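You operate a simulated robot arm through the tools that you are given. There is no shell and no other tool. Be economical: measure what you need, move in short steps, check, and stop when the job is done.

You are at the controls of a simulated two-armed robot. One attempt, no reset.

Task
Put the spice jar labelled "dill" from the packing table on the filling table top and the spice jar marked "clove" on the orange gauge. Open the cupboard drawer, take the liner roll and put it in the inside of the cupboard drawer, then shut the drawer. Lift the box lid open. Any order will do. Set down upright: spice jar.

Only the result counts: the job must be done as asked and must still hold three seconds after the hand-in. Knocking over, shifting, dropping, spilling or breaking anything else fails it. Lids that push on must go on centred and level and be pressed home; caps that screw on are set level and turned clockwise until they are tight.

Robot
Two 7-joint arms with two-finger parallel grippers on one trunk, on a base that drives. Base frame: it is fixed to the floor where the robot stands at the start and does not move with it; the origin is under the middle of the robot, x ahead of it, y to its left, z up. Units: mm, degrees, N and s.
The left shoulder is at the start at [70, 134, 1176], the right one opposite. With the tool pointing down near the work surface each hand reaches from about 100 to 640 mm from the robot's upright axis, wherever it stands, measured 20 degrees to its own side. Places, roughly: box lid [300, -3300, 900]; cupboard drawer [-2100, 1500, 600]; filling table top [-2400, -1500, 800]; inside of the cupboard drawer [-2100, 1500, 600]. Payload 1.57 kg a hand.
Tool frame (each hand has its own): the origin (TCP) lies between the finger pads and is the grasp point; the fingertips stand 30 mm ahead of it; z points along the fingers, y is the line along which they close. The gripper opens to 80 mm. The fingers are 17 mm wide and 12 mm thick; the gripper's body (40 by 82 mm) begins 80 mm behind the TCP.
Orientation is told as [roll, pitch, yaw] about the base's x, y, z axes, in that order, counted from this pose: with the fingers straight down and closing along the base's y, the tool's x points along the base's -x, its y along +y and its z along -z.

Tools
- The arms move only by the tool play_rows. It takes "left_motion", "right_motion" or both (then of equal length, played together; a hand with none holds still); each is a list of rows, each an object of numbers (a shift or turn left out is 0, a gripper value left out holds the last): "wx", "wy", "wz": the turn, a rotation vector about the tool's x, y, z in units of 120 degrees (1.0 is 120 degrees); "tx", "ty", "tz": the shift along the tool's x, y, z in units of 100 mm (1.0 is 100 mm); "grip": the opening, from 0 (shut) to 1 (fully open). In form: [{"wx": .., "wy": .., "wz": .., "tx": .., "ty": .., "tz": .., "grip": ..}, ...]. A call has 1 to 12 rows; each row is the pose to reach, as a shift and turn from the pose commanded when the call began, along the tool's axes at that moment. A call with a number of a shift or a turn outside -1 to 1 is refused whole. Rows are played at 5 a second. More than 50 mm and 8.6 degrees between two rows, or a gripper value outside its range, and nothing of the call is played. A pose out of reach is approached as far as the arm can. The call stops where the force on the tool passes 40 N (or 10 N more than at its start, if that is more) or the arm is blocked; 0.2 s more then pass. Each finger travels about 153 mm/s and halts on what it meets, pressing with about 34 N; the grip force reading is that of the motor and also rises with nothing between the fingers. The clock runs only during rows and for 0.2 s after the last one: add rows that repeat a pose to give the fingers time. It gives the time, the measured TCP pose, the force on the tool (base axes), the opening and the grip force at its end, in the units of the frame above (readings bear some noise), with the torque about the TCP (base axes, N m) and any sound that the robot's microphone picked up.
- Cameras (640 x 400 px; columns grow to the right, rows downward): "scene" is now at [126.9, -12.7, 1384.5]; the picture's right is [-0.17, -0.99, 0.00], its down [-0.74, 0.12, -0.66] and it looks along [0.65, -0.11, -0.75] (base axes); focal length 214 px, centre (320, 200). "left" rides on the left gripper at [72, 7, -122] in its tool frame; the picture's right is [-0.09, 1.00, 0.00], its down [-0.84, -0.08, -0.54] and it looks along [-0.54, -0.05, 0.84] (tool axes); focal length 238 px, centre (320, 200). "right" rides on the right gripper at [72, -7, -122] in its tool frame; the picture's right is [0.09, 1.00, 0.00], its down [-0.84, 0.08, -0.54] and it looks along [-0.54, 0.05, 0.84] (tool axes); focal length 238 px, centre (320, 200). There is no depth. A picture from a camera that has moved, and an enlarged one, comes with that camera's place and axes in the base frame and with its lens.
- snapshot(camera): a new picture of that camera. The clock stands still meanwhile.
- slide_trunk(by): slides the trunk up (or, below 0, down) by that many mm; the arms and the scene camera ride with it, the base frame stays. It gives what a move gives, with no picture.
- drive_base(legs): drives the robot by 1 to 6 legs, each [ahead, left, turn to the left] in mm, mm and degrees, along the robot's own axes; the way and the turn of a leg run together, so that a leg with both is an arc; at most 1500 mm and 180 degrees a leg. The arms and the cameras ride along, it lands a little off, and it stops where it bumps. It gives what a move gives.
- head_to(pan, tilt): turns the head with the scene camera to pan (to the left, within 86 degrees either way) and tilt (down, from -29 to 69), counted from straight ahead of the robot. It gives what a move gives.
- zoom(camera, box): a new picture of the part [left, top, right, bottom] of that camera's present view, enlarged. The clock stands still meanwhile.
- close_job(): hands the job in; it is judged then, once.

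Go step by step. Nothing tells you exact positions but the pictures and the camera data: compare them with the known pose of the tool, close in by small moves and look again before you grip or let go. The budget is 165 turns and 118 pictures, counting those below and the enlarged ones. Unless the task says otherwise, let go and move clear before handing in.

The tools are called after "Call:" as name(argument=value, ...) on one line, values as JSON. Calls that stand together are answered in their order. play_rows: Moves the arms, as the interface text tells. Its arguments: {"type":"object","properties":{"left_motion":{"type":"array"},"right_motion":{"type":"array"}},"required":[]} The other tools are called the same way: slide_trunk (by) slides the trunk up or down; drive_base (legs) drives the base; head_to (pan, tilt) turns the head that bears the scene camera; snapshot (camera) takes a picture; zoom (camera, box) takes an enlarged picture of a part of a camera's view; close_job () hands the job in.

At the start:

```text
time_s: 0.0
left_eef_pos: [504.4, 153.7, 1143.6]
left_orientation: [0.1, 0.0, 0.1]
left_wrist_force: [0.3, 0.3, 0.0]
left_ft_torque: [0.01, -0.02, 0.01]
left_opening: 79.9
left_finger_force: 0.1
right_eef_pos: [382.2, -235.2, 1201.3]
right_orientation: [-0.1, 0.0, -0.1]
right_wrist_force: [-0.3, -0.8, 0.1]
right_ft_torque: [0.0, -0.03, 0.01]
right_opening: 80.1
right_finger_force: 0.1
trunk travel left (down, up): [-750.0, 190.0]
robot x, y, heading: [-0.8, -0.5, 0.1]
head pan, tilt: [-9.5, 48.9]
```

scene: 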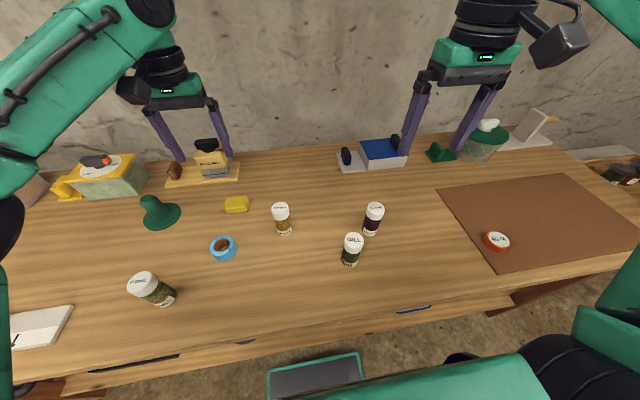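
right: 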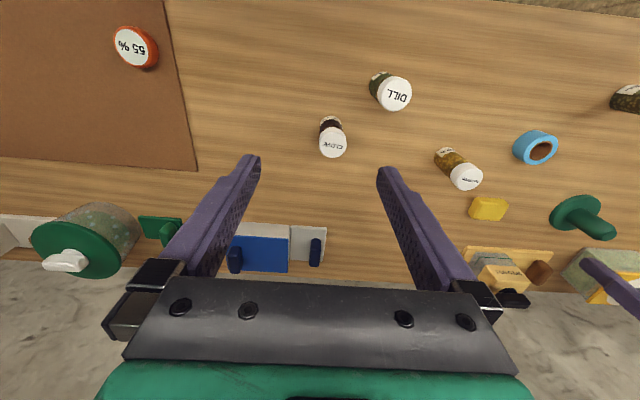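
left: 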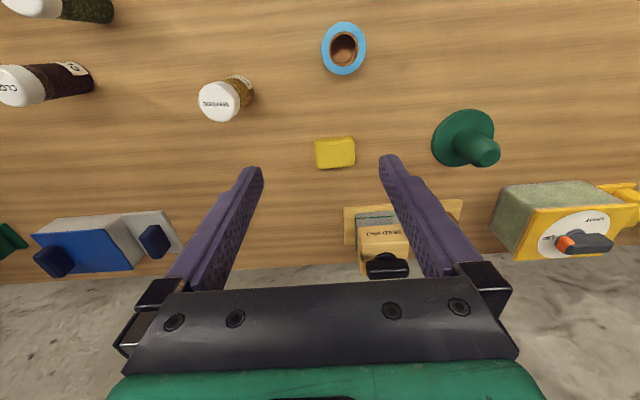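

The packing table in front of me holds several jars, with dill and clove in the middle, and an orange-red disc marked "55 %" on a brown mat. I'll zoom in to read the labels and measure positions.

Call:
zoom(camera="scene", box=[240, 170, 420, 282])

Call:
zoom(camera="scene", box=[420, 100, 640, 280])

Call:
zoom(camera="scene", box=[0, 130, 260, 350])

```text
3.56 times, centred on (330, 226) of scene
camera zoom: at [126.9, -12.7, 1384.5], right [-0.17, -0.99, 0.0], down [-0.74, 0.12, -0.66], along [0.65, -0.11, -0.75], focal length 763 px, centre (284, 108)
```

zoom: 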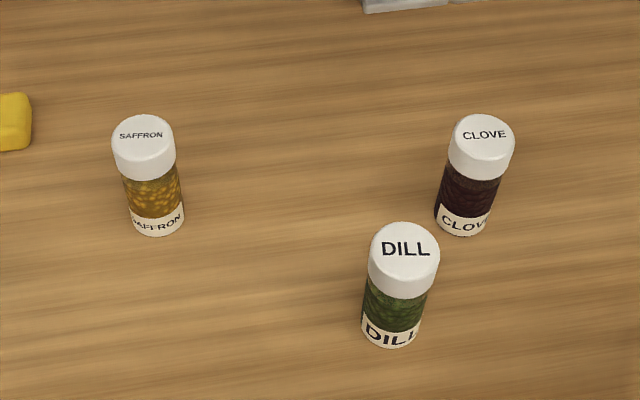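

```text
2.22 times, centred on (530, 190) of scene
camera zoom: at [126.9, -12.7, 1384.5], right [-0.17, -0.99, 0.0], down [-0.74, 0.12, -0.66], along [0.65, -0.11, -0.75], focal length 477 px, centre (-147, 222)
```

zoom: 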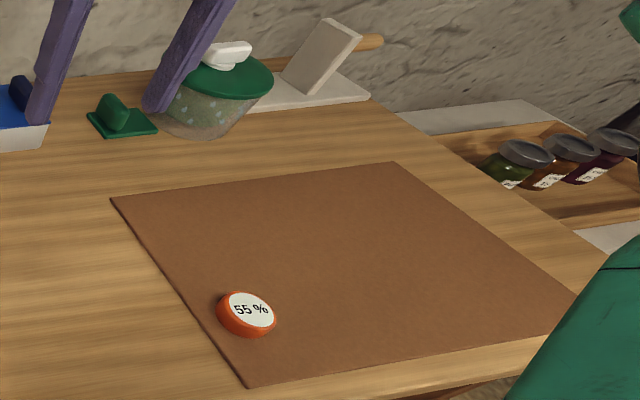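

```text
1.82 times, centred on (130, 240) of scene
camera zoom: at [126.9, -12.7, 1384.5], right [-0.17, -0.99, 0.0], down [-0.74, 0.12, -0.66], along [0.65, -0.11, -0.75], focal length 390 px, centre (666, 127)
```

zoom: 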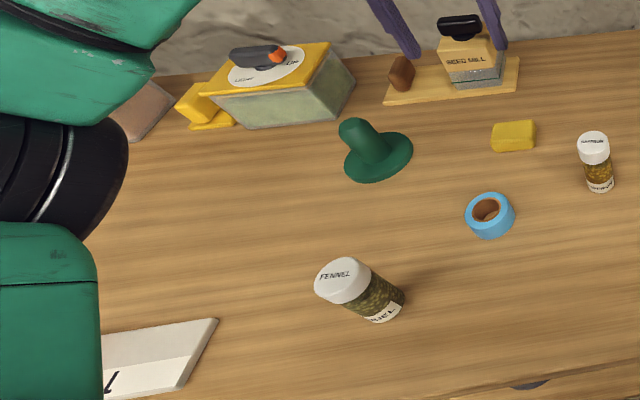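

Dill, clove and the orange gauge are identified, with a blue tape-like roll that may be the liner roll. I'll look around with the head for anything else.

Call:
head_to(pan=70, tilt=25)

Call:
snapshot(camera="scene")

Call:
head_to(pan=-75, tilt=25)

Call:
snapshot(camera="scene")

```text
time_s: 1.5
left_eef_pos: [505.8, 153.4, 1144.2]
left_orientation: [0.0, 0.1, 0.1]
left_wrist_force: [-0.2, -0.6, 0.7]
left_ft_torque: [-0.02, -0.04, -0.02]
left_opening: 80.0
left_finger_force: 0.0
right_eef_pos: [382.8, -234.7, 1200.8]
right_orientation: [-0.1, 0.1, -0.1]
right_wrist_force: [-0.3, -0.3, 0.1]
right_ft_torque: [-0.02, 0.0, -0.02]
right_opening: 79.6
right_finger_force: 0.1
trunk travel left (down, up): [-750.0, 190.0]
robot x, y, heading: [2.0, -2.9, -0.1]
head pan, tilt: [70.0, 25.0]
```

```text
111 pictures are left
camera scene: at [81.5, 86.7, 1420.5], right [0.94, -0.34, 0.0], down [-0.15, -0.4, -0.91], along [0.31, 0.85, -0.42], focal length 214 px, centre (320, 200)
```

scene: 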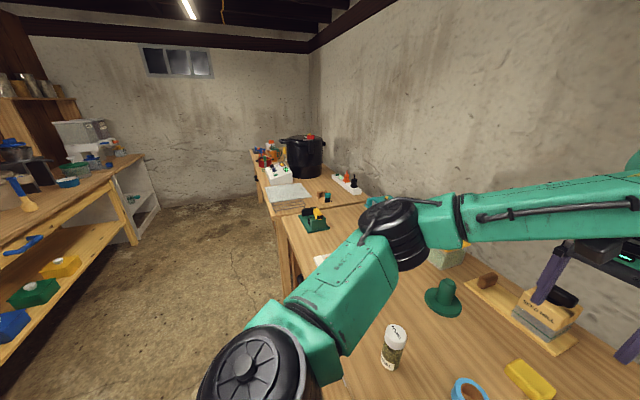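

```text
time_s: 3.8
left_eef_pos: [504.4, 154.6, 1145.5]
left_orientation: [0.0, 0.0, 0.2]
left_wrist_force: [-1.3, -0.7, 0.5]
left_ft_torque: [-0.03, 0.02, 0.03]
left_opening: 80.0
left_finger_force: 0.0
right_eef_pos: [383.3, -235.6, 1201.6]
right_orientation: [-0.1, -0.1, -0.1]
right_wrist_force: [-1.2, 0.0, -0.7]
right_ft_torque: [-0.04, -0.01, 0.03]
right_opening: 80.0
right_finger_force: 0.0
trunk travel left (down, up): [-750.0, 190.0]
robot x, y, heading: [-1.0, 1.1, -0.1]
head pan, tilt: [-75.0, 25.0]
```

```text
110 pictures are left
camera scene: at [73.9, -88.8, 1420.5], right [-0.97, -0.26, 0.0], down [-0.11, 0.41, -0.91], along [0.23, -0.88, -0.42], focal length 214 px, centre (320, 200)
```

scene: 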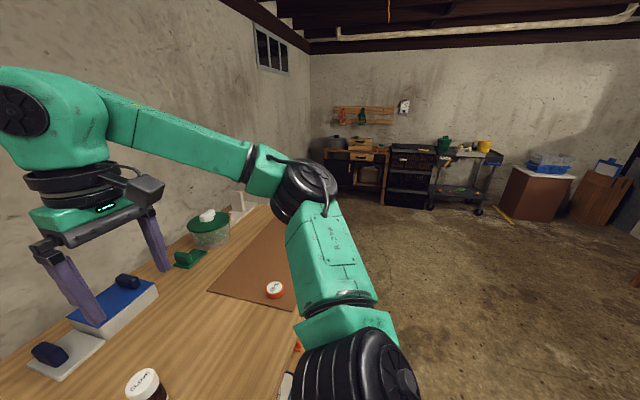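

The gauge top comes out near (336,-524,888), clove near (438,-211) and dill near (359,-132). I'll shift the base right so that all three are within easy reach.

Call:
drive_base(legs=[[0, -200, 0]])

Call:
head_to(pan=0, tilt=55)

Call:
snapshot(camera="scene")

Call:
snapshot(camera="right")

```text
time_s: 5.4
left_eef_pos: [504.0, -47.1, 1144.9]
left_orientation: [-0.2, -0.1, 0.1]
left_wrist_force: [-0.4, -0.3, -0.4]
left_ft_torque: [0.0, 0.0, -0.02]
left_opening: 79.8
left_finger_force: 0.2
right_eef_pos: [383.1, -435.8, 1201.8]
right_orientation: [-0.1, 0.0, 0.0]
right_wrist_force: [1.1, -0.4, 0.2]
right_ft_torque: [-0.02, 0.04, 0.01]
right_opening: 80.1
right_finger_force: 0.2
trunk travel left (down, up): [-750.0, 190.0]
robot x, y, heading: [-5.3, -200.2, 0.0]
head pan, tilt: [-75.0, 25.0]
```

```text
time_s: 6.9
left_eef_pos: [504.9, -47.7, 1144.9]
left_orientation: [0.1, 0.0, 0.1]
left_wrist_force: [0.8, 0.4, -0.2]
left_ft_torque: [0.0, -0.01, 0.0]
left_opening: 79.8
left_finger_force: 0.0
right_eef_pos: [382.9, -436.8, 1202.5]
right_orientation: [0.0, 0.1, 0.0]
right_wrist_force: [-0.3, -0.2, 0.5]
right_ft_torque: [-0.02, -0.01, -0.02]
right_opening: 80.3
right_finger_force: 0.1
trunk travel left (down, up): [-750.0, 190.0]
robot x, y, heading: [-3.2, -200.1, 0.0]
head pan, tilt: [0.0, 55.0]
```

```text
109 pictures are left
camera scene: at [122.0, -202.5, 1376.6], right [0.0, -1.0, 0.0], down [-0.82, 0.0, -0.57], along [0.57, 0.0, -0.82], focal length 214 px, centre (320, 200)
```

scene: 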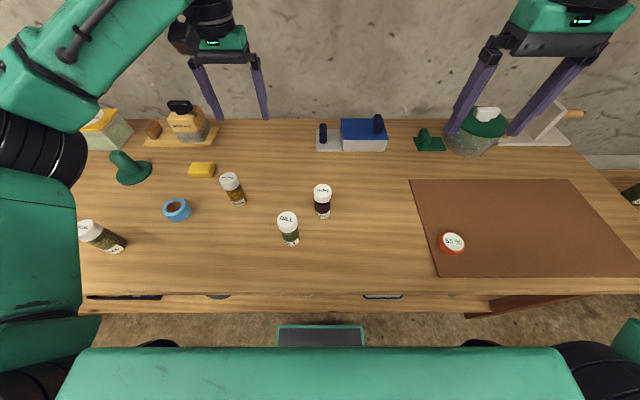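

```text
108 pictures are left
camera right: at [310.9, -443.2, 1323.9], right [-0.09, 1.0, 0.0], down [0.84, 0.08, 0.54], along [0.54, 0.05, -0.84], focal length 238 px, centre (320, 200)
```

right: 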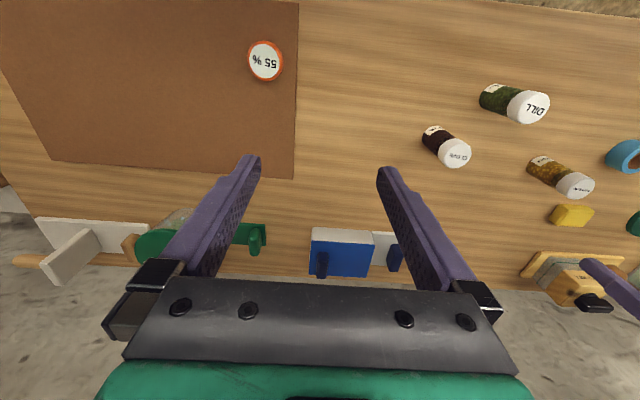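

Triangulation puts the clove cap at (437,-210,963) and the gauge top at (337,-531,~877). I'm moving the right hand above clove.

Call:
play_rows(right_motion=[{"tx": -0.25, "ty": 0.4, "grip": 1}, {"tx": -0.54, "ty": 0.8, "grip": 1}, {"tx": -0.54, "ty": 1.0, "grip": 1}])

Call:
play_rows(right_motion=[{"ty": 0.4, "tz": 0.2}, {"ty": 0.8, "tz": 0.4}, {"ty": 1.0, "tz": 0.7}])

Call:
play_rows(right_motion=[{"ty": 0.26, "tz": 0.3}, {"ty": 0.26, "tz": 0.7}, {"ty": 0.26, "tz": 0.7}])

Call:
snapshot(camera="right")

Call:
snapshot(camera="scene")

```text
time_s: 7.7
left_eef_pos: [502.9, -48.7, 1144.8]
left_orientation: [0.0, 0.0, 0.0]
left_wrist_force: [0.3, -0.2, -0.5]
left_ft_torque: [-0.01, 0.01, -0.03]
left_opening: 79.9
left_finger_force: 0.1
right_eef_pos: [436.2, -334.2, 1202.7]
right_orientation: [0.0, -0.1, 0.0]
right_wrist_force: [-1.0, -0.4, 0.3]
right_ft_torque: [-0.02, -0.03, -0.01]
right_opening: 80.1
right_finger_force: 0.1
trunk travel left (down, up): [-750.0, 190.0]
robot x, y, heading: [-2.0, -202.2, 0.0]
head pan, tilt: [0.0, 55.0]
```

```text
time_s: 8.5
left_eef_pos: [504.9, -49.2, 1144.7]
left_orientation: [0.0, 0.1, 0.0]
left_wrist_force: [1.1, 0.1, -0.8]
left_ft_torque: [-0.03, -0.02, -0.02]
left_opening: 79.9
left_finger_force: 0.0
right_eef_pos: [438.4, -236.8, 1133.2]
right_orientation: [0.1, 0.0, -0.2]
right_wrist_force: [0.1, 0.8, -0.3]
right_ft_torque: [0.02, 0.0, 0.02]
right_opening: 79.9
right_finger_force: 0.0
trunk travel left (down, up): [-750.0, 190.0]
robot x, y, heading: [1.1, -202.4, 0.0]
head pan, tilt: [0.0, 55.0]
```

```text
time_s: 9.3
left_eef_pos: [503.9, -48.0, 1144.8]
left_orientation: [-0.1, 0.0, 0.1]
left_wrist_force: [-0.4, 0.1, 0.2]
left_ft_torque: [0.04, -0.02, -0.01]
left_opening: 79.9
left_finger_force: 0.0
right_eef_pos: [440.7, -211.3, 1062.2]
right_orientation: [0.0, 0.0, 0.0]
right_wrist_force: [0.2, -0.4, 0.9]
right_ft_torque: [0.01, 0.02, -0.01]
right_opening: 79.6
right_finger_force: 0.0
trunk travel left (down, up): [-750.0, 190.0]
robot x, y, heading: [-2.6, -201.2, -0.1]
head pan, tilt: [0.0, 55.0]
```

```text
107 pictures are left
camera right: at [368.2, -216.9, 1184.2], right [-0.09, 1.0, 0.0], down [0.84, 0.08, 0.54], along [0.54, 0.05, -0.84], focal length 238 px, centre (320, 200)
```

right: 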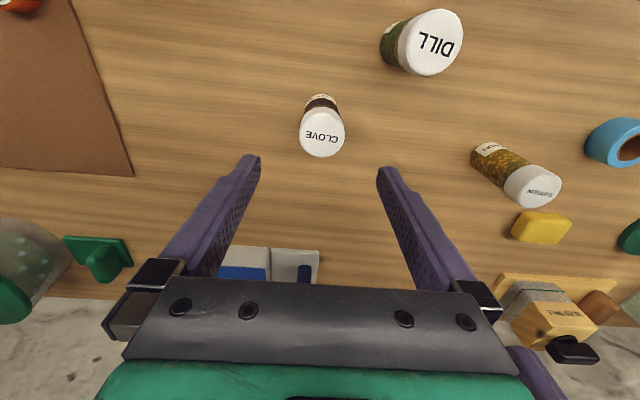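

```text
106 pictures are left
camera scene: at [121.3, -202.6, 1376.6], right [0.0, -1.0, 0.0], down [-0.82, 0.0, -0.57], along [0.57, 0.0, -0.82], focal length 214 px, centre (320, 200)
```

scene: 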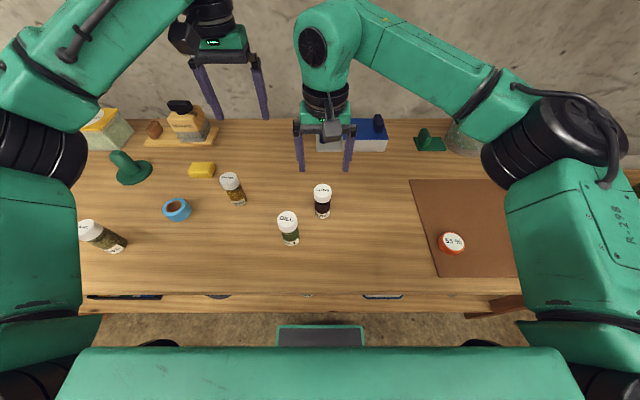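

Clove's cap is at about (440.6,-208.4), nearly under the TCP. I'll descend around it and grip.

Call:
play_rows(right_motion=[{"ty": 0.025, "tz": 0.3}, {"ty": 0.025, "tz": 0.6}, {"ty": 0.025, "tz": 0.9}])

Call:
play_rows(right_motion=[{"tz": 0.2}, {"tz": 0.34}, {"tz": 0.34, "grip": 0.3}, {"tz": 0.34, "grip": 0.3}, {"tz": 0.34, "grip": 0.3}, {"tz": 0.34, "grip": 0.3}])

Call:
snapshot(camera="right")

```text
time_s: 10.1
left_eef_pos: [505.6, -48.5, 1144.6]
left_orientation: [0.1, 0.1, 0.1]
left_wrist_force: [0.8, -0.5, -0.3]
left_ft_torque: [0.0, -0.03, -0.01]
left_opening: 80.2
left_finger_force: 0.1
right_eef_pos: [439.5, -208.8, 971.6]
right_orientation: [0.1, 0.0, -0.1]
right_wrist_force: [-0.5, 0.6, 0.5]
right_ft_torque: [0.02, -0.02, 0.03]
right_opening: 80.1
right_finger_force: 0.0
trunk travel left (down, up): [-750.0, 190.0]
robot x, y, heading: [3.9, -203.0, -0.1]
head pan, tilt: [0.0, 55.0]
```

```text
time_s: 11.5
left_eef_pos: [505.0, -49.3, 1144.3]
left_orientation: [0.0, 0.0, 0.0]
left_wrist_force: [0.1, -0.5, 0.3]
left_ft_torque: [0.0, 0.01, -0.02]
left_opening: 80.3
left_finger_force: 0.1
right_eef_pos: [438.7, -207.6, 938.9]
right_orientation: [0.0, 0.0, -0.1]
right_wrist_force: [-0.1, 0.0, 0.0]
right_ft_torque: [0.05, 0.02, -0.03]
right_opening: 42.6
right_finger_force: 34.1
trunk travel left (down, up): [-750.0, 190.0]
robot x, y, heading: [0.9, -201.0, 0.3]
head pan, tilt: [0.0, 55.0]
```

```text
105 pictures are left
camera right: at [365.7, -214.1, 1060.8], right [-0.09, 1.0, 0.0], down [0.84, 0.08, 0.54], along [0.54, 0.05, -0.84], focal length 238 px, centre (320, 200)
```

right: 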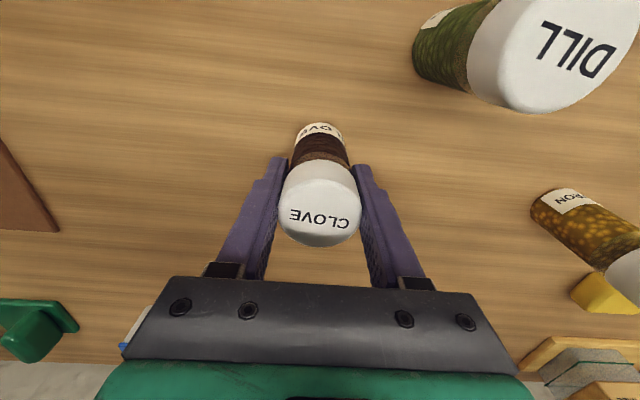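

Clove is gripped at 42.6 mm. Next I lift it and carry it over the gauge.

Call:
play_rows(right_motion=[{"tz": -0.1}, {"tz": -0.4}, {"tz": -0.7}, {"tz": -1.0}])

Call:
play_rows(right_motion=[{"tx": 0.1, "ty": -0.3}, {"tx": 0.3, "ty": -0.6}, {"tx": 0.5, "ty": -1.0}])

Call:
play_rows(right_motion=[{"tx": 0.1, "ty": -0.3}, {"tx": 0.3, "ty": -0.6}, {"tx": 0.5, "ty": -1.0}])

Call:
play_rows(right_motion=[{"ty": -0.3}, {"ty": -0.6}, {"ty": -0.8}, {"ty": -0.8}])

Call:
snapshot(camera="right")

Call:
snapshot(camera="scene")

```text
time_s: 12.5
left_eef_pos: [504.9, -48.8, 1144.8]
left_orientation: [0.0, 0.0, 0.1]
left_wrist_force: [0.5, 0.5, 0.0]
left_ft_torque: [0.01, 0.02, 0.01]
left_opening: 80.0
left_finger_force: 0.1
right_eef_pos: [436.9, -208.9, 1037.4]
right_orientation: [0.0, 0.0, -0.1]
right_wrist_force: [0.3, -0.9, -0.7]
right_ft_torque: [-0.01, 0.0, -0.03]
right_opening: 42.9
right_finger_force: 34.3
trunk travel left (down, up): [-750.0, 190.0]
robot x, y, heading: [-1.0, -203.2, -0.1]
head pan, tilt: [0.0, 55.0]
```

```text
time_s: 13.3
left_eef_pos: [503.0, -51.4, 1145.0]
left_orientation: [0.1, 0.0, 0.1]
left_wrist_force: [0.1, 0.8, 0.7]
left_ft_torque: [0.03, 0.02, -0.03]
left_opening: 80.1
left_finger_force: 0.0
right_eef_pos: [386.8, -311.3, 1040.1]
right_orientation: [0.1, 0.0, -0.1]
right_wrist_force: [0.5, -0.5, -0.6]
right_ft_torque: [0.02, -0.04, 0.0]
right_opening: 43.1
right_finger_force: 34.5
trunk travel left (down, up): [-750.0, 190.0]
robot x, y, heading: [-2.5, -203.1, 0.2]
head pan, tilt: [0.0, 55.0]
```

```text
time_s: 14.1
left_eef_pos: [502.8, -49.0, 1145.6]
left_orientation: [0.0, 0.0, 0.1]
left_wrist_force: [1.0, -0.6, 0.0]
left_ft_torque: [0.03, 0.0, 0.02]
left_opening: 80.0
left_finger_force: 0.1
right_eef_pos: [334.7, -411.1, 1037.1]
right_orientation: [0.1, 0.0, 0.0]
right_wrist_force: [-0.5, -0.1, -1.7]
right_ft_torque: [0.02, 0.0, 0.01]
right_opening: 42.7
right_finger_force: 34.3
trunk travel left (down, up): [-750.0, 190.0]
robot x, y, heading: [3.0, -204.3, 0.2]
head pan, tilt: [0.0, 55.0]
```

```text
time_s: 15.1
left_eef_pos: [506.5, -48.5, 1144.8]
left_orientation: [0.1, -0.1, 0.0]
left_wrist_force: [0.3, -0.3, -0.5]
left_ft_torque: [0.03, 0.02, 0.0]
left_opening: 80.2
left_finger_force: 0.0
right_eef_pos: [336.5, -488.6, 1039.8]
right_orientation: [0.1, 0.1, 0.0]
right_wrist_force: [0.6, -0.4, -0.6]
right_ft_torque: [0.04, -0.01, 0.02]
right_opening: 42.7
right_finger_force: 33.8
trunk travel left (down, up): [-750.0, 190.0]
robot x, y, heading: [-1.1, -199.4, 0.2]
head pan, tilt: [0.0, 55.0]
```

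```text
104 pictures are left
camera right: at [264.1, -494.0, 1161.8], right [-0.09, 1.0, 0.0], down [0.84, 0.08, 0.54], along [0.54, 0.05, -0.84], focal length 238 px, centre (320, 200)
```

right: 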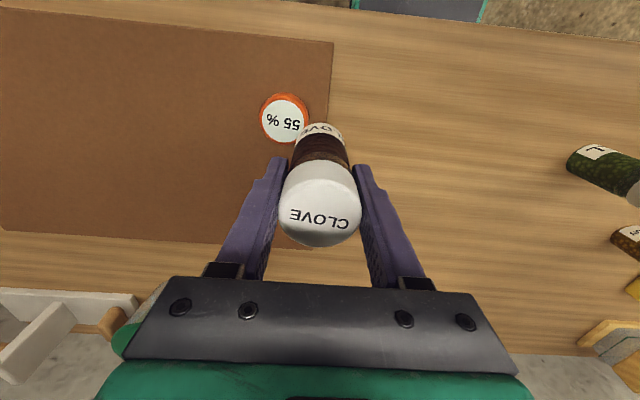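

```text
103 pictures are left
camera scene: at [122.3, -202.3, 1376.5], right [0.0, -1.0, 0.0], down [-0.82, 0.0, -0.57], along [0.57, 0.0, -0.82], focal length 214 px, centre (320, 200)
```

scene: 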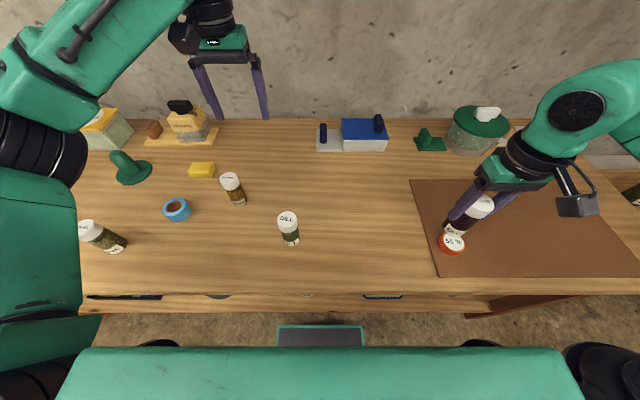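

The gauge centre reads (337.4,-529.4). I'm moving the jar over it and lowering partway.

Call:
play_rows(right_motion=[{"ty": -0.25, "tx": -0.01}, {"ty": -0.41, "tx": -0.01, "tz": 0.2}, {"ty": -0.41, "tx": -0.01, "tz": 0.45}, {"ty": -0.41, "tx": -0.01, "tz": 0.65}, {"ty": -0.41, "tx": -0.01, "tz": 0.65}])

Call:
zoom(camera="scene", box=[400, 170, 560, 270])

Call:
snapshot(camera="right")

```text
time_s: 16.3
left_eef_pos: [504.2, -47.5, 1144.4]
left_orientation: [0.0, 0.0, 0.1]
left_wrist_force: [-0.1, -0.3, 0.5]
left_ft_torque: [0.0, -0.02, 0.02]
left_opening: 80.0
left_finger_force: 0.1
right_eef_pos: [338.7, -530.8, 972.7]
right_orientation: [0.0, 0.1, 0.0]
right_wrist_force: [-0.4, -0.3, -1.0]
right_ft_torque: [0.02, 0.01, 0.0]
right_opening: 42.5
right_finger_force: 33.6
trunk travel left (down, up): [-750.0, 190.0]
robot x, y, heading: [-0.2, -200.2, 0.1]
head pan, tilt: [0.0, 55.0]
```

```text
4.00 times, centred on (480, 220) of scene
camera zoom: at [121.9, -202.4, 1376.5], right [0.0, -1.0, 0.0], down [-0.82, 0.0, -0.57], along [0.57, 0.0, -0.82], focal length 858 px, centre (-320, 120)
```

zoom: 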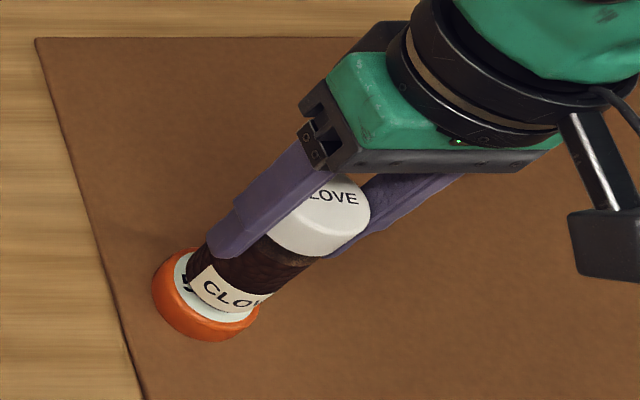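

```text
101 pictures are left
camera right: at [265.9, -535.9, 1095.2], right [-0.09, 1.0, 0.0], down [0.84, 0.08, 0.54], along [0.54, 0.05, -0.84], focal length 238 px, centre (320, 200)
```

right: 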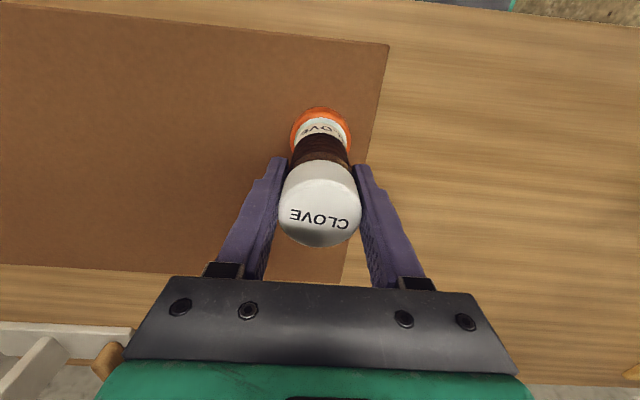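

The jar is lined up over the gauge. I'll lower it slowly and watch the force.

Call:
play_rows(right_motion=[{"tz": 0.05}, {"tz": 0.1}, {"tz": 0.1}])

Call:
play_rows(right_motion=[{"tz": 0.03}, {"tz": 0.05}, {"tz": 0.05}])

Call:
zoom(camera="scene", box=[400, 170, 560, 270])

```text
time_s: 17.1
left_eef_pos: [503.3, -48.2, 1145.6]
left_orientation: [-0.1, 0.0, 0.0]
left_wrist_force: [-0.1, 0.0, 0.3]
left_ft_torque: [0.04, 0.02, 0.01]
left_opening: 79.9
left_finger_force: 0.1
right_eef_pos: [336.6, -529.2, 965.0]
right_orientation: [0.0, -0.2, -0.2]
right_wrist_force: [1.1, -4.4, 19.6]
right_ft_torque: [-0.22, -0.11, 0.12]
right_opening: 42.6
right_finger_force: 34.1
trunk travel left (down, up): [-750.0, 190.0]
robot x, y, heading: [-0.1, -204.4, -0.0]
head pan, tilt: [0.0, 55.0]
```

```text
time_s: 17.9
left_eef_pos: [503.0, -45.6, 1145.4]
left_orientation: [-0.1, -0.1, 0.1]
left_wrist_force: [1.0, -0.4, 0.0]
left_ft_torque: [-0.01, 0.0, 0.0]
left_opening: 79.9
left_finger_force: 0.1
right_eef_pos: [337.7, -528.2, 959.8]
right_orientation: [0.0, -0.2, 0.0]
right_wrist_force: [1.4, -1.0, 21.9]
right_ft_torque: [-0.04, -0.09, -0.03]
right_opening: 42.5
right_finger_force: 33.8
trunk travel left (down, up): [-750.0, 190.0]
robot x, y, heading: [2.4, -202.9, -0.1]
head pan, tilt: [0.0, 55.0]
```

```text
4.00 times, centred on (480, 220) of scene
camera zoom: at [119.4, -200.0, 1376.8], right [0.0, -1.0, 0.0], down [-0.82, 0.0, -0.58], along [0.58, 0.0, -0.82], focal length 858 px, centre (-320, 120)
```

zoom: 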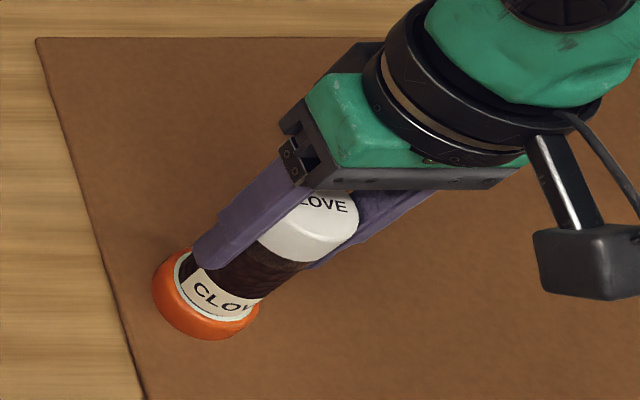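

It is seated on the gauge (about 20 N contact). I'll release and rise straight up.

Call:
play_rows(right_motion=[{"tz": -0.03}, {"tz": -0.03, "grip": 0.7}, {"tz": -0.03, "grip": 1}, {"tz": -0.03, "grip": 1}, {"tz": -0.03, "grip": 1}])

Call:
play_rows(right_motion=[{"tz": -0.3}, {"tz": -0.6}, {"tz": -1.0}])

Call:
play_rows(right_motion=[{"tz": -0.4}, {"tz": -0.8}, {"tz": -1.0}])

Call:
snapshot(camera="scene")

Call:
snapshot(camera="right")

Call:
snapshot(camera="left")

```text
time_s: 19.1
left_eef_pos: [504.9, -49.1, 1144.6]
left_orientation: [0.0, 0.0, 0.1]
left_wrist_force: [-0.3, -0.6, 0.5]
left_ft_torque: [0.02, 0.0, -0.01]
left_opening: 80.0
left_finger_force: 0.0
right_eef_pos: [338.6, -529.0, 960.9]
right_orientation: [0.1, 0.1, 0.1]
right_wrist_force: [0.4, 0.0, 0.4]
right_ft_torque: [-0.02, 0.05, -0.02]
right_opening: 79.9
right_finger_force: 0.2
trunk travel left (down, up): [-750.0, 190.0]
robot x, y, heading: [1.6, -201.9, 0.0]
head pan, tilt: [0.0, 55.0]
```

```text
time_s: 19.9
left_eef_pos: [504.9, -47.5, 1144.2]
left_orientation: [-0.1, 0.1, 0.2]
left_wrist_force: [-0.5, 0.0, -0.9]
left_ft_torque: [-0.01, 0.0, 0.03]
left_opening: 79.9
left_finger_force: 0.1
right_eef_pos: [339.2, -530.2, 1060.2]
right_orientation: [0.1, 0.0, -0.1]
right_wrist_force: [-0.6, 0.1, 0.2]
right_ft_torque: [0.01, -0.02, 0.0]
right_opening: 79.9
right_finger_force: 0.0
trunk travel left (down, up): [-750.0, 190.0]
robot x, y, heading: [-0.8, -204.6, -0.1]
head pan, tilt: [0.0, 55.0]
```

```text
time_s: 20.9
left_eef_pos: [503.9, -48.4, 1145.0]
left_orientation: [0.0, 0.1, 0.1]
left_wrist_force: [-0.5, -0.7, 0.0]
left_ft_torque: [0.01, -0.01, 0.02]
left_opening: 79.9
left_finger_force: 0.1
right_eef_pos: [319.8, -518.7, 1059.5]
right_orientation: [1.3, 18.0, 2.7]
right_wrist_force: [0.1, -0.7, 0.6]
right_ft_torque: [-0.03, -0.03, 0.0]
right_opening: 80.0
right_finger_force: 0.1
right hand out of reach, approached as far as the arm can: row 1, 2, 3
trunk travel left (down, up): [-750.0, 190.0]
robot x, y, heading: [2.9, -199.7, 0.0]
head pan, tilt: [0.0, 55.0]
stopped in row 3 (right hand): the arm was blocked; the commanded pose is now the measured one
```

```text
99 pictures are left
camera scene: at [120.7, -203.0, 1376.7], right [0.0, -1.0, 0.0], down [-0.82, 0.0, -0.57], along [0.57, 0.0, -0.82], focal length 214 px, centre (320, 200)
```

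scene: 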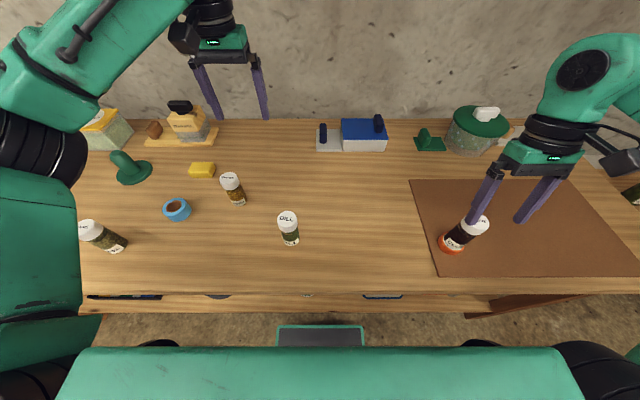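

```text
98 pictures are left
camera right: at [289.1, -529.3, 1198.9], right [-0.13, 0.99, 0.05], down [0.96, 0.11, 0.26], along [0.25, 0.08, -0.96], focal length 238 px, centre (320, 200)
```

right: 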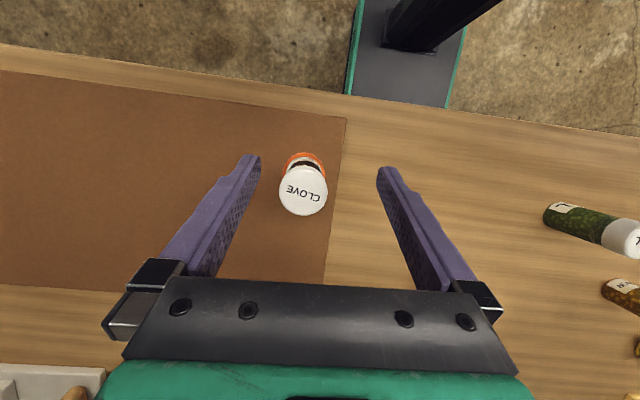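

```text
97 pictures are left
camera left: at [431.2, -43.1, 1267.5], right [0.09, 1.0, 0.0], down [0.84, -0.08, 0.54], along [0.54, -0.05, -0.84], focal length 238 px, centre (320, 200)
```

left: 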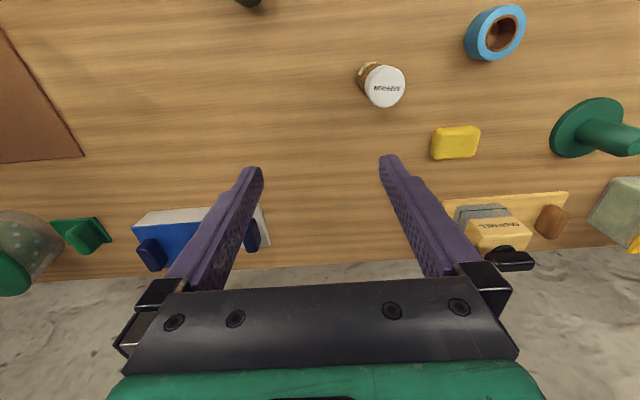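

Clove stands on the gauge. I'll straighten the right hand to a safe pose away from it, then bring the left hand over dill.

Call:
play_rows(right_motion=[{"tx": -0.17, "ty": 0.2, "tz": -0.13, "wy": -0.0375}, {"tx": -0.34, "ty": 0.4, "tz": -0.26, "wy": -0.075}, {"tx": -0.5, "ty": 0.6, "tz": -0.4, "wy": -0.1125}, {"tx": -0.67, "ty": 0.8, "tz": -0.53, "wy": -0.15}])

Call:
play_rows(left_motion=[{"tx": 0.3, "ty": -0.2, "grip": 1}, {"tx": 0.6, "ty": -0.4, "grip": 1}, {"tx": 1.0, "ty": -0.6, "grip": 1}])

Call:
play_rows(left_motion=[{"tx": 0.3, "ty": -0.24, "tz": 0.3}, {"tx": 0.45, "ty": -0.24, "tz": 0.6}, {"tx": 0.45, "ty": -0.24, "tz": 0.8}, {"tx": 0.45, "ty": -0.24, "tz": 0.8}])

Call:
snapshot(camera="left")

Call:
snapshot(camera="scene")

```text
time_s: 21.9
left_eef_pos: [505.7, -48.1, 1144.9]
left_orientation: [-0.1, 0.1, 0.2]
left_wrist_force: [-0.2, -0.1, -0.5]
left_ft_torque: [0.0, 0.05, 0.01]
left_opening: 80.0
left_finger_force: 0.1
right_eef_pos: [399.0, -434.2, 1091.9]
right_orientation: [1.3, -0.1, 2.2]
right_wrist_force: [0.7, 0.2, -0.1]
right_ft_torque: [-0.03, 0.0, -0.01]
right_opening: 80.1
right_finger_force: 0.0
trunk travel left (down, up): [-750.0, 190.0]
robot x, y, heading: [1.6, -202.9, -0.0]
head pan, tilt: [0.0, 55.0]
```

```text
time_s: 22.7
left_eef_pos: [401.3, -110.1, 1143.7]
left_orientation: [0.0, -0.1, 0.1]
left_wrist_force: [-0.1, 0.2, -0.1]
left_ft_torque: [0.02, -0.03, 0.0]
left_opening: 79.9
left_finger_force: 0.0
right_eef_pos: [396.5, -437.8, 1092.9]
right_orientation: [1.4, -0.2, 2.2]
right_wrist_force: [0.1, 0.0, -0.2]
right_ft_torque: [0.0, -0.02, 0.03]
right_opening: 80.1
right_finger_force: 0.1
trunk travel left (down, up): [-750.0, 190.0]
robot x, y, heading: [2.2, -205.0, 0.1]
head pan, tilt: [0.0, 55.0]
```

```text
time_s: 23.7
left_eef_pos: [361.1, -134.3, 1064.4]
left_orientation: [-0.1, 0.0, 0.0]
left_wrist_force: [0.4, 0.8, -0.1]
left_ft_torque: [-0.03, 0.0, -0.01]
left_opening: 79.9
left_finger_force: 0.0
right_eef_pos: [397.8, -437.3, 1091.9]
right_orientation: [1.4, 0.0, 2.2]
right_wrist_force: [0.0, -0.3, 0.3]
right_ft_torque: [0.01, -0.01, -0.01]
right_opening: 79.8
right_finger_force: 0.1
trunk travel left (down, up): [-750.0, 190.0]
robot x, y, heading: [-1.7, -204.7, -0.1]
head pan, tilt: [0.0, 55.0]
```

```text
96 pictures are left
camera left: at [288.0, -127.5, 1185.9], right [0.09, 1.0, 0.0], down [0.84, -0.08, 0.54], along [0.54, -0.05, -0.84], focal length 238 px, centre (320, 200)
```

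left: 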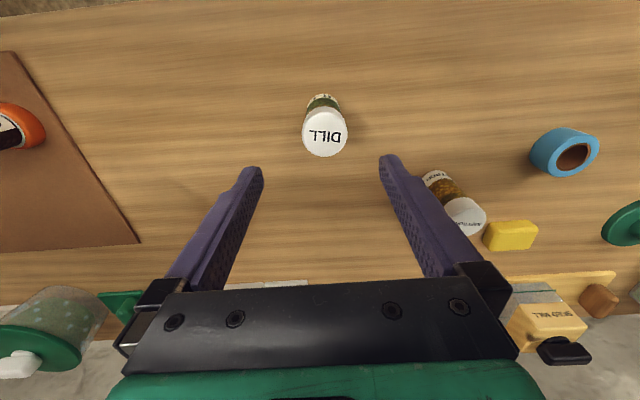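

```text
95 pictures are left
camera scene: at [121.8, -202.8, 1376.6], right [0.0, -1.0, 0.0], down [-0.82, 0.0, -0.57], along [0.57, 0.0, -0.82], focal length 214 px, centre (320, 200)
```

scene: 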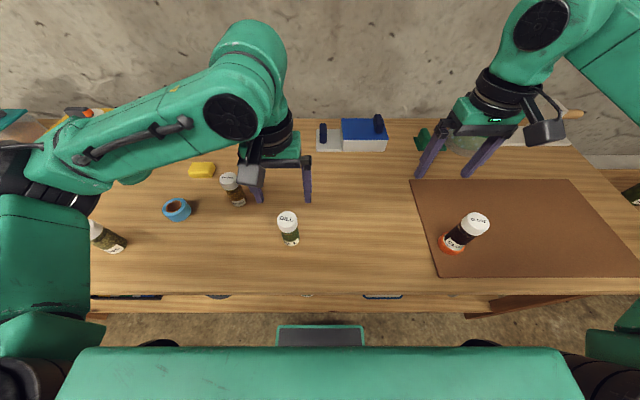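

Dill's cap is at about (361,-129.5). Descending and gripping.

Call:
play_rows(left_motion=[{"ty": 0.03, "tz": 0.3}, {"ty": 0.03, "tz": 0.6}, {"ty": 0.03, "tz": 0.95}])

Call:
play_rows(left_motion=[{"tz": 0.2}, {"tz": 0.32}, {"tz": 0.32, "grip": 0.3}, {"tz": 0.32, "grip": 0.3}, {"tz": 0.32, "grip": 0.3}, {"tz": 0.32, "grip": 0.3}])

Call:
play_rows(left_motion=[{"tz": -0.1}, {"tz": -0.4}, {"tz": -0.7}, {"tz": -1.0}])

Call:
snapshot(camera="left")

Call:
zoom(camera="scene", box=[130, 170, 250, 245])

```text
time_s: 24.5
left_eef_pos: [359.5, -129.3, 968.2]
left_orientation: [-0.2, 0.0, 0.1]
left_wrist_force: [0.5, 0.4, -0.4]
left_ft_torque: [0.04, 0.0, -0.01]
left_opening: 80.1
left_finger_force: 0.1
right_eef_pos: [398.7, -436.8, 1091.6]
right_orientation: [1.1, -0.1, 2.2]
right_wrist_force: [0.0, 0.5, 0.0]
right_ft_torque: [-0.01, -0.01, 0.02]
right_opening: 80.2
right_finger_force: 0.1
trunk travel left (down, up): [-750.0, 190.0]
robot x, y, heading: [-1.7, -203.3, 0.1]
head pan, tilt: [0.0, 55.0]
```

```text
time_s: 25.9
left_eef_pos: [359.8, -129.1, 935.4]
left_orientation: [-0.1, 0.1, 0.1]
left_wrist_force: [0.0, 0.7, -0.7]
left_ft_torque: [0.04, -0.02, 0.02]
left_opening: 42.4
left_finger_force: 33.7
right_eef_pos: [397.7, -436.5, 1091.6]
right_orientation: [1.1, -0.1, 2.2]
right_wrist_force: [0.5, 0.3, -0.8]
right_ft_torque: [0.0, 0.03, -0.01]
right_opening: 80.0
right_finger_force: 0.0
trunk travel left (down, up): [-750.0, 190.0]
robot x, y, heading: [1.5, -204.5, -0.1]
head pan, tilt: [0.0, 55.0]
```

```text
time_s: 26.9
left_eef_pos: [358.5, -131.4, 1039.6]
left_orientation: [0.0, 0.0, 0.2]
left_wrist_force: [-0.4, 0.2, -0.6]
left_ft_torque: [0.01, -0.01, 0.0]
left_opening: 42.7
left_finger_force: 33.9
right_eef_pos: [397.3, -436.2, 1092.4]
right_orientation: [1.1, -0.1, 2.2]
right_wrist_force: [0.4, 0.3, 0.6]
right_ft_torque: [-0.02, 0.0, 0.01]
right_opening: 80.1
right_finger_force: 0.1
trunk travel left (down, up): [-750.0, 190.0]
robot x, y, heading: [0.5, -201.7, 0.2]
head pan, tilt: [0.0, 55.0]
```

```text
94 pictures are left
camera left: at [286.8, -124.7, 1161.7], right [0.09, 1.0, 0.0], down [0.84, -0.08, 0.54], along [0.54, -0.05, -0.84], focal length 238 px, centre (320, 200)
```

left: 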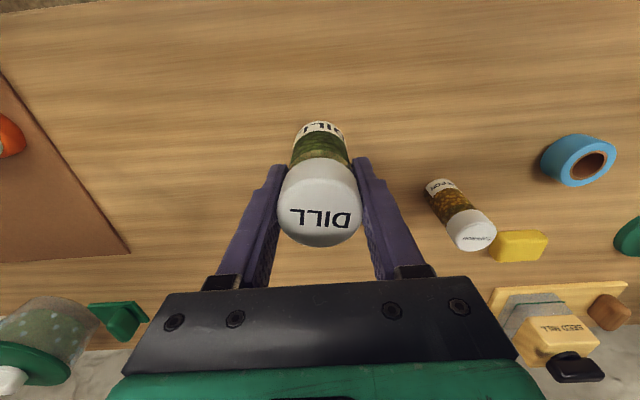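

```text
5.33 times, centred on (190, 208) of scene
camera zoom: at [121.9, -202.4, 1376.5], right [0.0, -1.0, 0.0], down [-0.82, 0.0, -0.57], along [0.57, 0.0, -0.82], focal length 1144 px, centre (1013, 160)
```

zoom: 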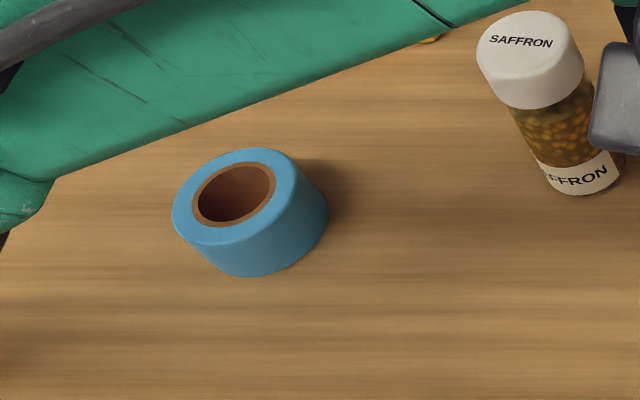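

Dill is held firmly. I'll back away from the table, turn around, and look at the rest of the room for the cupboard, filling table and any other roll.

Call:
drive_base(legs=[[-800, 0, 0], [0, 0, 150]])

Call:
head_to(pan=-40, tilt=20)

Call:
snapshot(camera="scene")

Call:
head_to(pan=50, tilt=20)

Call:
snapshot(camera="scene")

```text
time_s: 37.4
left_eef_pos: [-1151.6, -92.3, 1037.6]
left_orientation: [-0.1, -0.1, 150.7]
left_wrist_force: [-0.1, 0.3, -1.6]
left_ft_torque: [-0.03, 0.04, 0.02]
left_opening: 42.4
left_finger_force: 34.3
right_eef_pos: [-1033.9, 193.5, 1092.3]
right_orientation: [1.2, -0.1, 152.8]
right_wrist_force: [-0.6, 1.0, 0.7]
right_ft_torque: [-0.02, -0.02, -0.01]
right_opening: 80.2
right_finger_force: 0.0
trunk travel left (down, up): [-750.0, 190.0]
robot x, y, heading: [-805.0, -211.4, 150.1]
head pan, tilt: [0.0, 55.0]
```

```text
time_s: 38.4
left_eef_pos: [-1150.8, -91.4, 1039.6]
left_orientation: [0.0, 0.2, 150.7]
left_wrist_force: [0.5, 1.1, -1.3]
left_ft_torque: [0.02, -0.03, -0.01]
left_opening: 42.2
left_finger_force: 34.1
right_eef_pos: [-1034.2, 192.8, 1092.6]
right_orientation: [1.2, -0.1, 152.9]
right_wrist_force: [0.3, -0.1, 0.1]
right_ft_torque: [0.01, -0.01, 0.02]
right_opening: 79.8
right_finger_force: 0.1
trunk travel left (down, up): [-750.0, 190.0]
robot x, y, heading: [-803.4, -208.9, 150.4]
head pan, tilt: [-40.0, 20.0]
```

```text
92 pictures are left
camera scene: at [-880.3, -94.5, 1428.5], right [0.94, 0.35, 0.0], down [0.12, -0.32, -0.94], along [-0.33, 0.88, -0.34], focal length 214 px, centre (320, 200)
```

scene: 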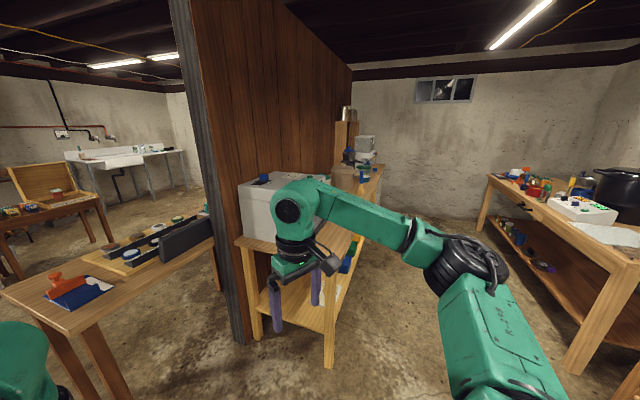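

```text
time_s: 40.1
left_eef_pos: [-1151.5, -92.1, 1039.4]
left_orientation: [-0.1, 0.0, 150.7]
left_wrist_force: [0.4, 0.4, -1.6]
left_ft_torque: [-0.01, 0.02, -0.02]
left_opening: 42.3
left_finger_force: 34.0
right_eef_pos: [-1033.7, 192.5, 1093.3]
right_orientation: [1.2, -0.1, 152.8]
right_wrist_force: [-0.3, -0.3, -1.5]
right_ft_torque: [0.03, -0.01, -0.01]
right_opening: 80.1
right_finger_force: 0.2
trunk travel left (down, up): [-750.0, 190.0]
robot x, y, heading: [-804.9, -205.5, 150.3]
head pan, tilt: [50.0, 20.0]
```

```text
91 pictures are left
camera scene: at [-934.7, -214.3, 1428.6], right [-0.35, 0.94, 0.0], down [0.32, 0.12, -0.94], along [-0.88, -0.33, -0.34], focal length 214 px, centre (320, 200)
```

scene: 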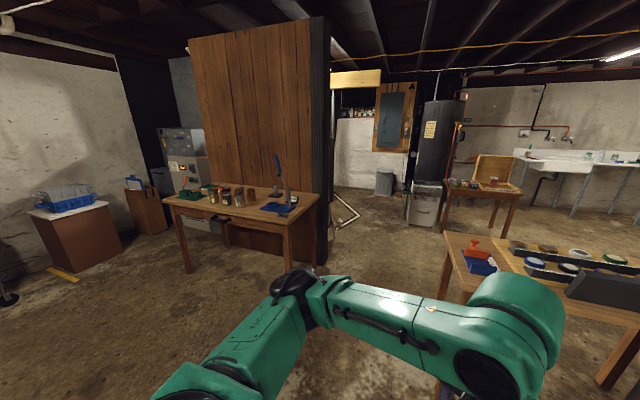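

The filling table (about x -2000..-2500, y -2000..-820) stands ahead-left, and the cupboard seems to be behind the wooden partition, facing the far side. I'll drive to the filling table first.

Call:
drive_base(legs=[[0, 0, 30], [0, 1150, 0], [650, 0, 0]])

Call:
head_to(pan=0, tilt=35)

Call:
snapshot(camera="scene")

```text
time_s: 50.7
left_eef_pos: [-1810.7, -1437.8, 1038.7]
left_orientation: [-0.1, 0.1, 179.7]
left_wrist_force: [0.0, 0.7, -1.5]
left_ft_torque: [-0.01, 0.01, -0.02]
left_opening: 42.5
left_finger_force: 34.2
right_eef_pos: [-1846.0, -1133.3, 1092.0]
right_orientation: [1.1, -0.2, -178.2]
right_wrist_force: [0.3, 0.2, -0.3]
right_ft_torque: [-0.01, 0.0, -0.01]
right_opening: 80.0
right_finger_force: 0.0
trunk travel left (down, up): [-750.0, 190.0]
robot x, y, heading: [-1453.1, -1372.4, 179.7]
head pan, tilt: [50.0, 20.0]
```

```text
time_s: 51.9
left_eef_pos: [-1810.7, -1439.1, 1038.8]
left_orientation: [-0.1, 0.0, 179.8]
left_wrist_force: [-0.8, -0.7, -1.5]
left_ft_torque: [-0.03, -0.02, 0.05]
left_opening: 42.2
left_finger_force: 34.2
right_eef_pos: [-1847.7, -1133.1, 1091.8]
right_orientation: [1.2, -0.1, -178.3]
right_wrist_force: [0.5, -0.5, 0.5]
right_ft_torque: [-0.03, -0.01, 0.01]
right_opening: 80.0
right_finger_force: 0.0
trunk travel left (down, up): [-750.0, 190.0]
robot x, y, heading: [-1452.4, -1366.5, 179.6]
head pan, tilt: [0.0, 35.0]
```

```text
90 pictures are left
camera scene: at [-1589.4, -1368.2, 1404.8], right [0.01, 1.0, 0.0], down [0.57, 0.0, -0.82], along [-0.82, 0.01, -0.57], focal length 214 px, centre (320, 200)
```

scene: 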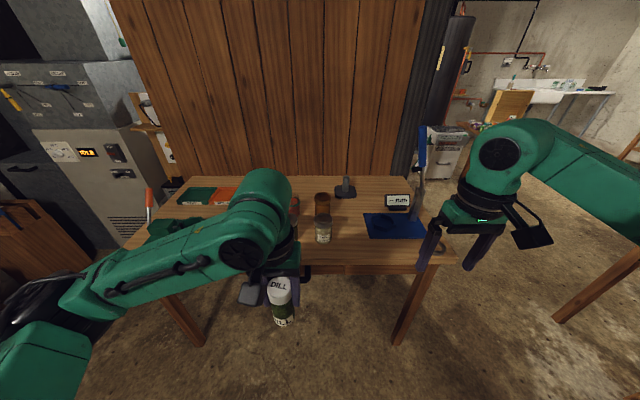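

The table front edge is at about x=-2040, with jars and tools further back. I'll drive closer and look with both hand cameras.

Call:
drive_base(legs=[[270, 0, 0]])

Call:
head_to(pan=0, tilt=60)

Call:
snapshot(camera="scene")

Call:
snapshot(camera="left")

Call:
snapshot(camera="right")

```text
time_s: 53.8
left_eef_pos: [-2078.0, -1438.4, 1038.7]
left_orientation: [0.0, 0.0, 179.8]
left_wrist_force: [0.3, -1.4, -1.2]
left_ft_torque: [-0.01, 0.02, -0.01]
left_opening: 42.6
left_finger_force: 33.8
right_eef_pos: [-2115.0, -1130.8, 1092.0]
right_orientation: [1.2, -0.1, -178.1]
right_wrist_force: [0.3, 0.0, -0.1]
right_ft_torque: [0.0, 0.04, -0.01]
right_opening: 80.1
right_finger_force: 0.0
trunk travel left (down, up): [-750.0, 190.0]
robot x, y, heading: [-1720.5, -1367.9, 179.9]
head pan, tilt: [0.0, 35.0]
```

```text
time_s: 54.7
left_eef_pos: [-2077.8, -1437.4, 1039.7]
left_orientation: [0.0, 0.0, 179.8]
left_wrist_force: [-0.8, 0.6, -0.6]
left_ft_torque: [-0.03, -0.03, 0.0]
left_opening: 42.3
left_finger_force: 33.9
right_eef_pos: [-2116.0, -1132.0, 1091.1]
right_orientation: [1.1, -0.1, -178.1]
right_wrist_force: [-0.5, 0.5, -0.2]
right_ft_torque: [-0.02, 0.02, -0.01]
right_opening: 80.3
right_finger_force: 0.1
trunk travel left (down, up): [-750.0, 190.0]
robot x, y, heading: [-1719.1, -1369.7, 179.9]
head pan, tilt: [0.0, 60.0]
```

```text
89 pictures are left
camera scene: at [-1836.6, -1366.9, 1370.5], right [0.01, 1.0, 0.0], down [0.87, 0.0, -0.5], along [-0.5, 0.0, -0.87], focal length 214 px, centre (320, 200)
```

scene: 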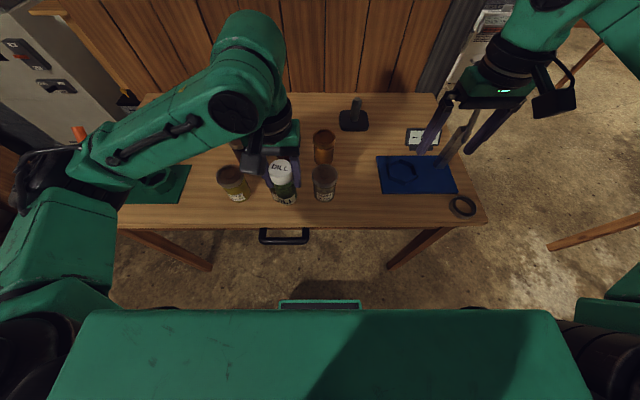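

```text
88 pictures are left
camera left: at [-2007.6, -1444.7, 1161.2], right [-0.1, -1.0, 0.0], down [-0.84, 0.08, 0.54], along [-0.54, 0.05, -0.84], focal length 238 px, centre (320, 200)
```

left: 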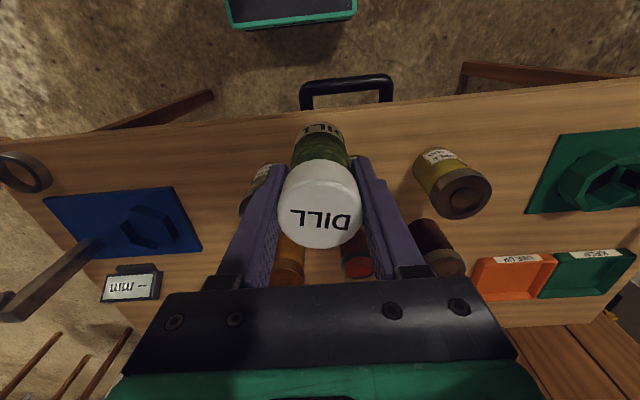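

```text
87 pictures are left
camera right: at [-2044.7, -1119.3, 1214.2], right [0.13, -0.99, 0.02], down [-0.83, -0.09, 0.55], along [-0.54, -0.09, -0.84], focal length 238 px, centre (320, 200)
```

right: 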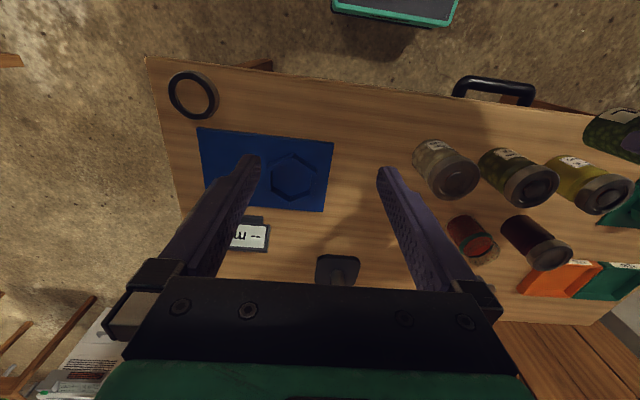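

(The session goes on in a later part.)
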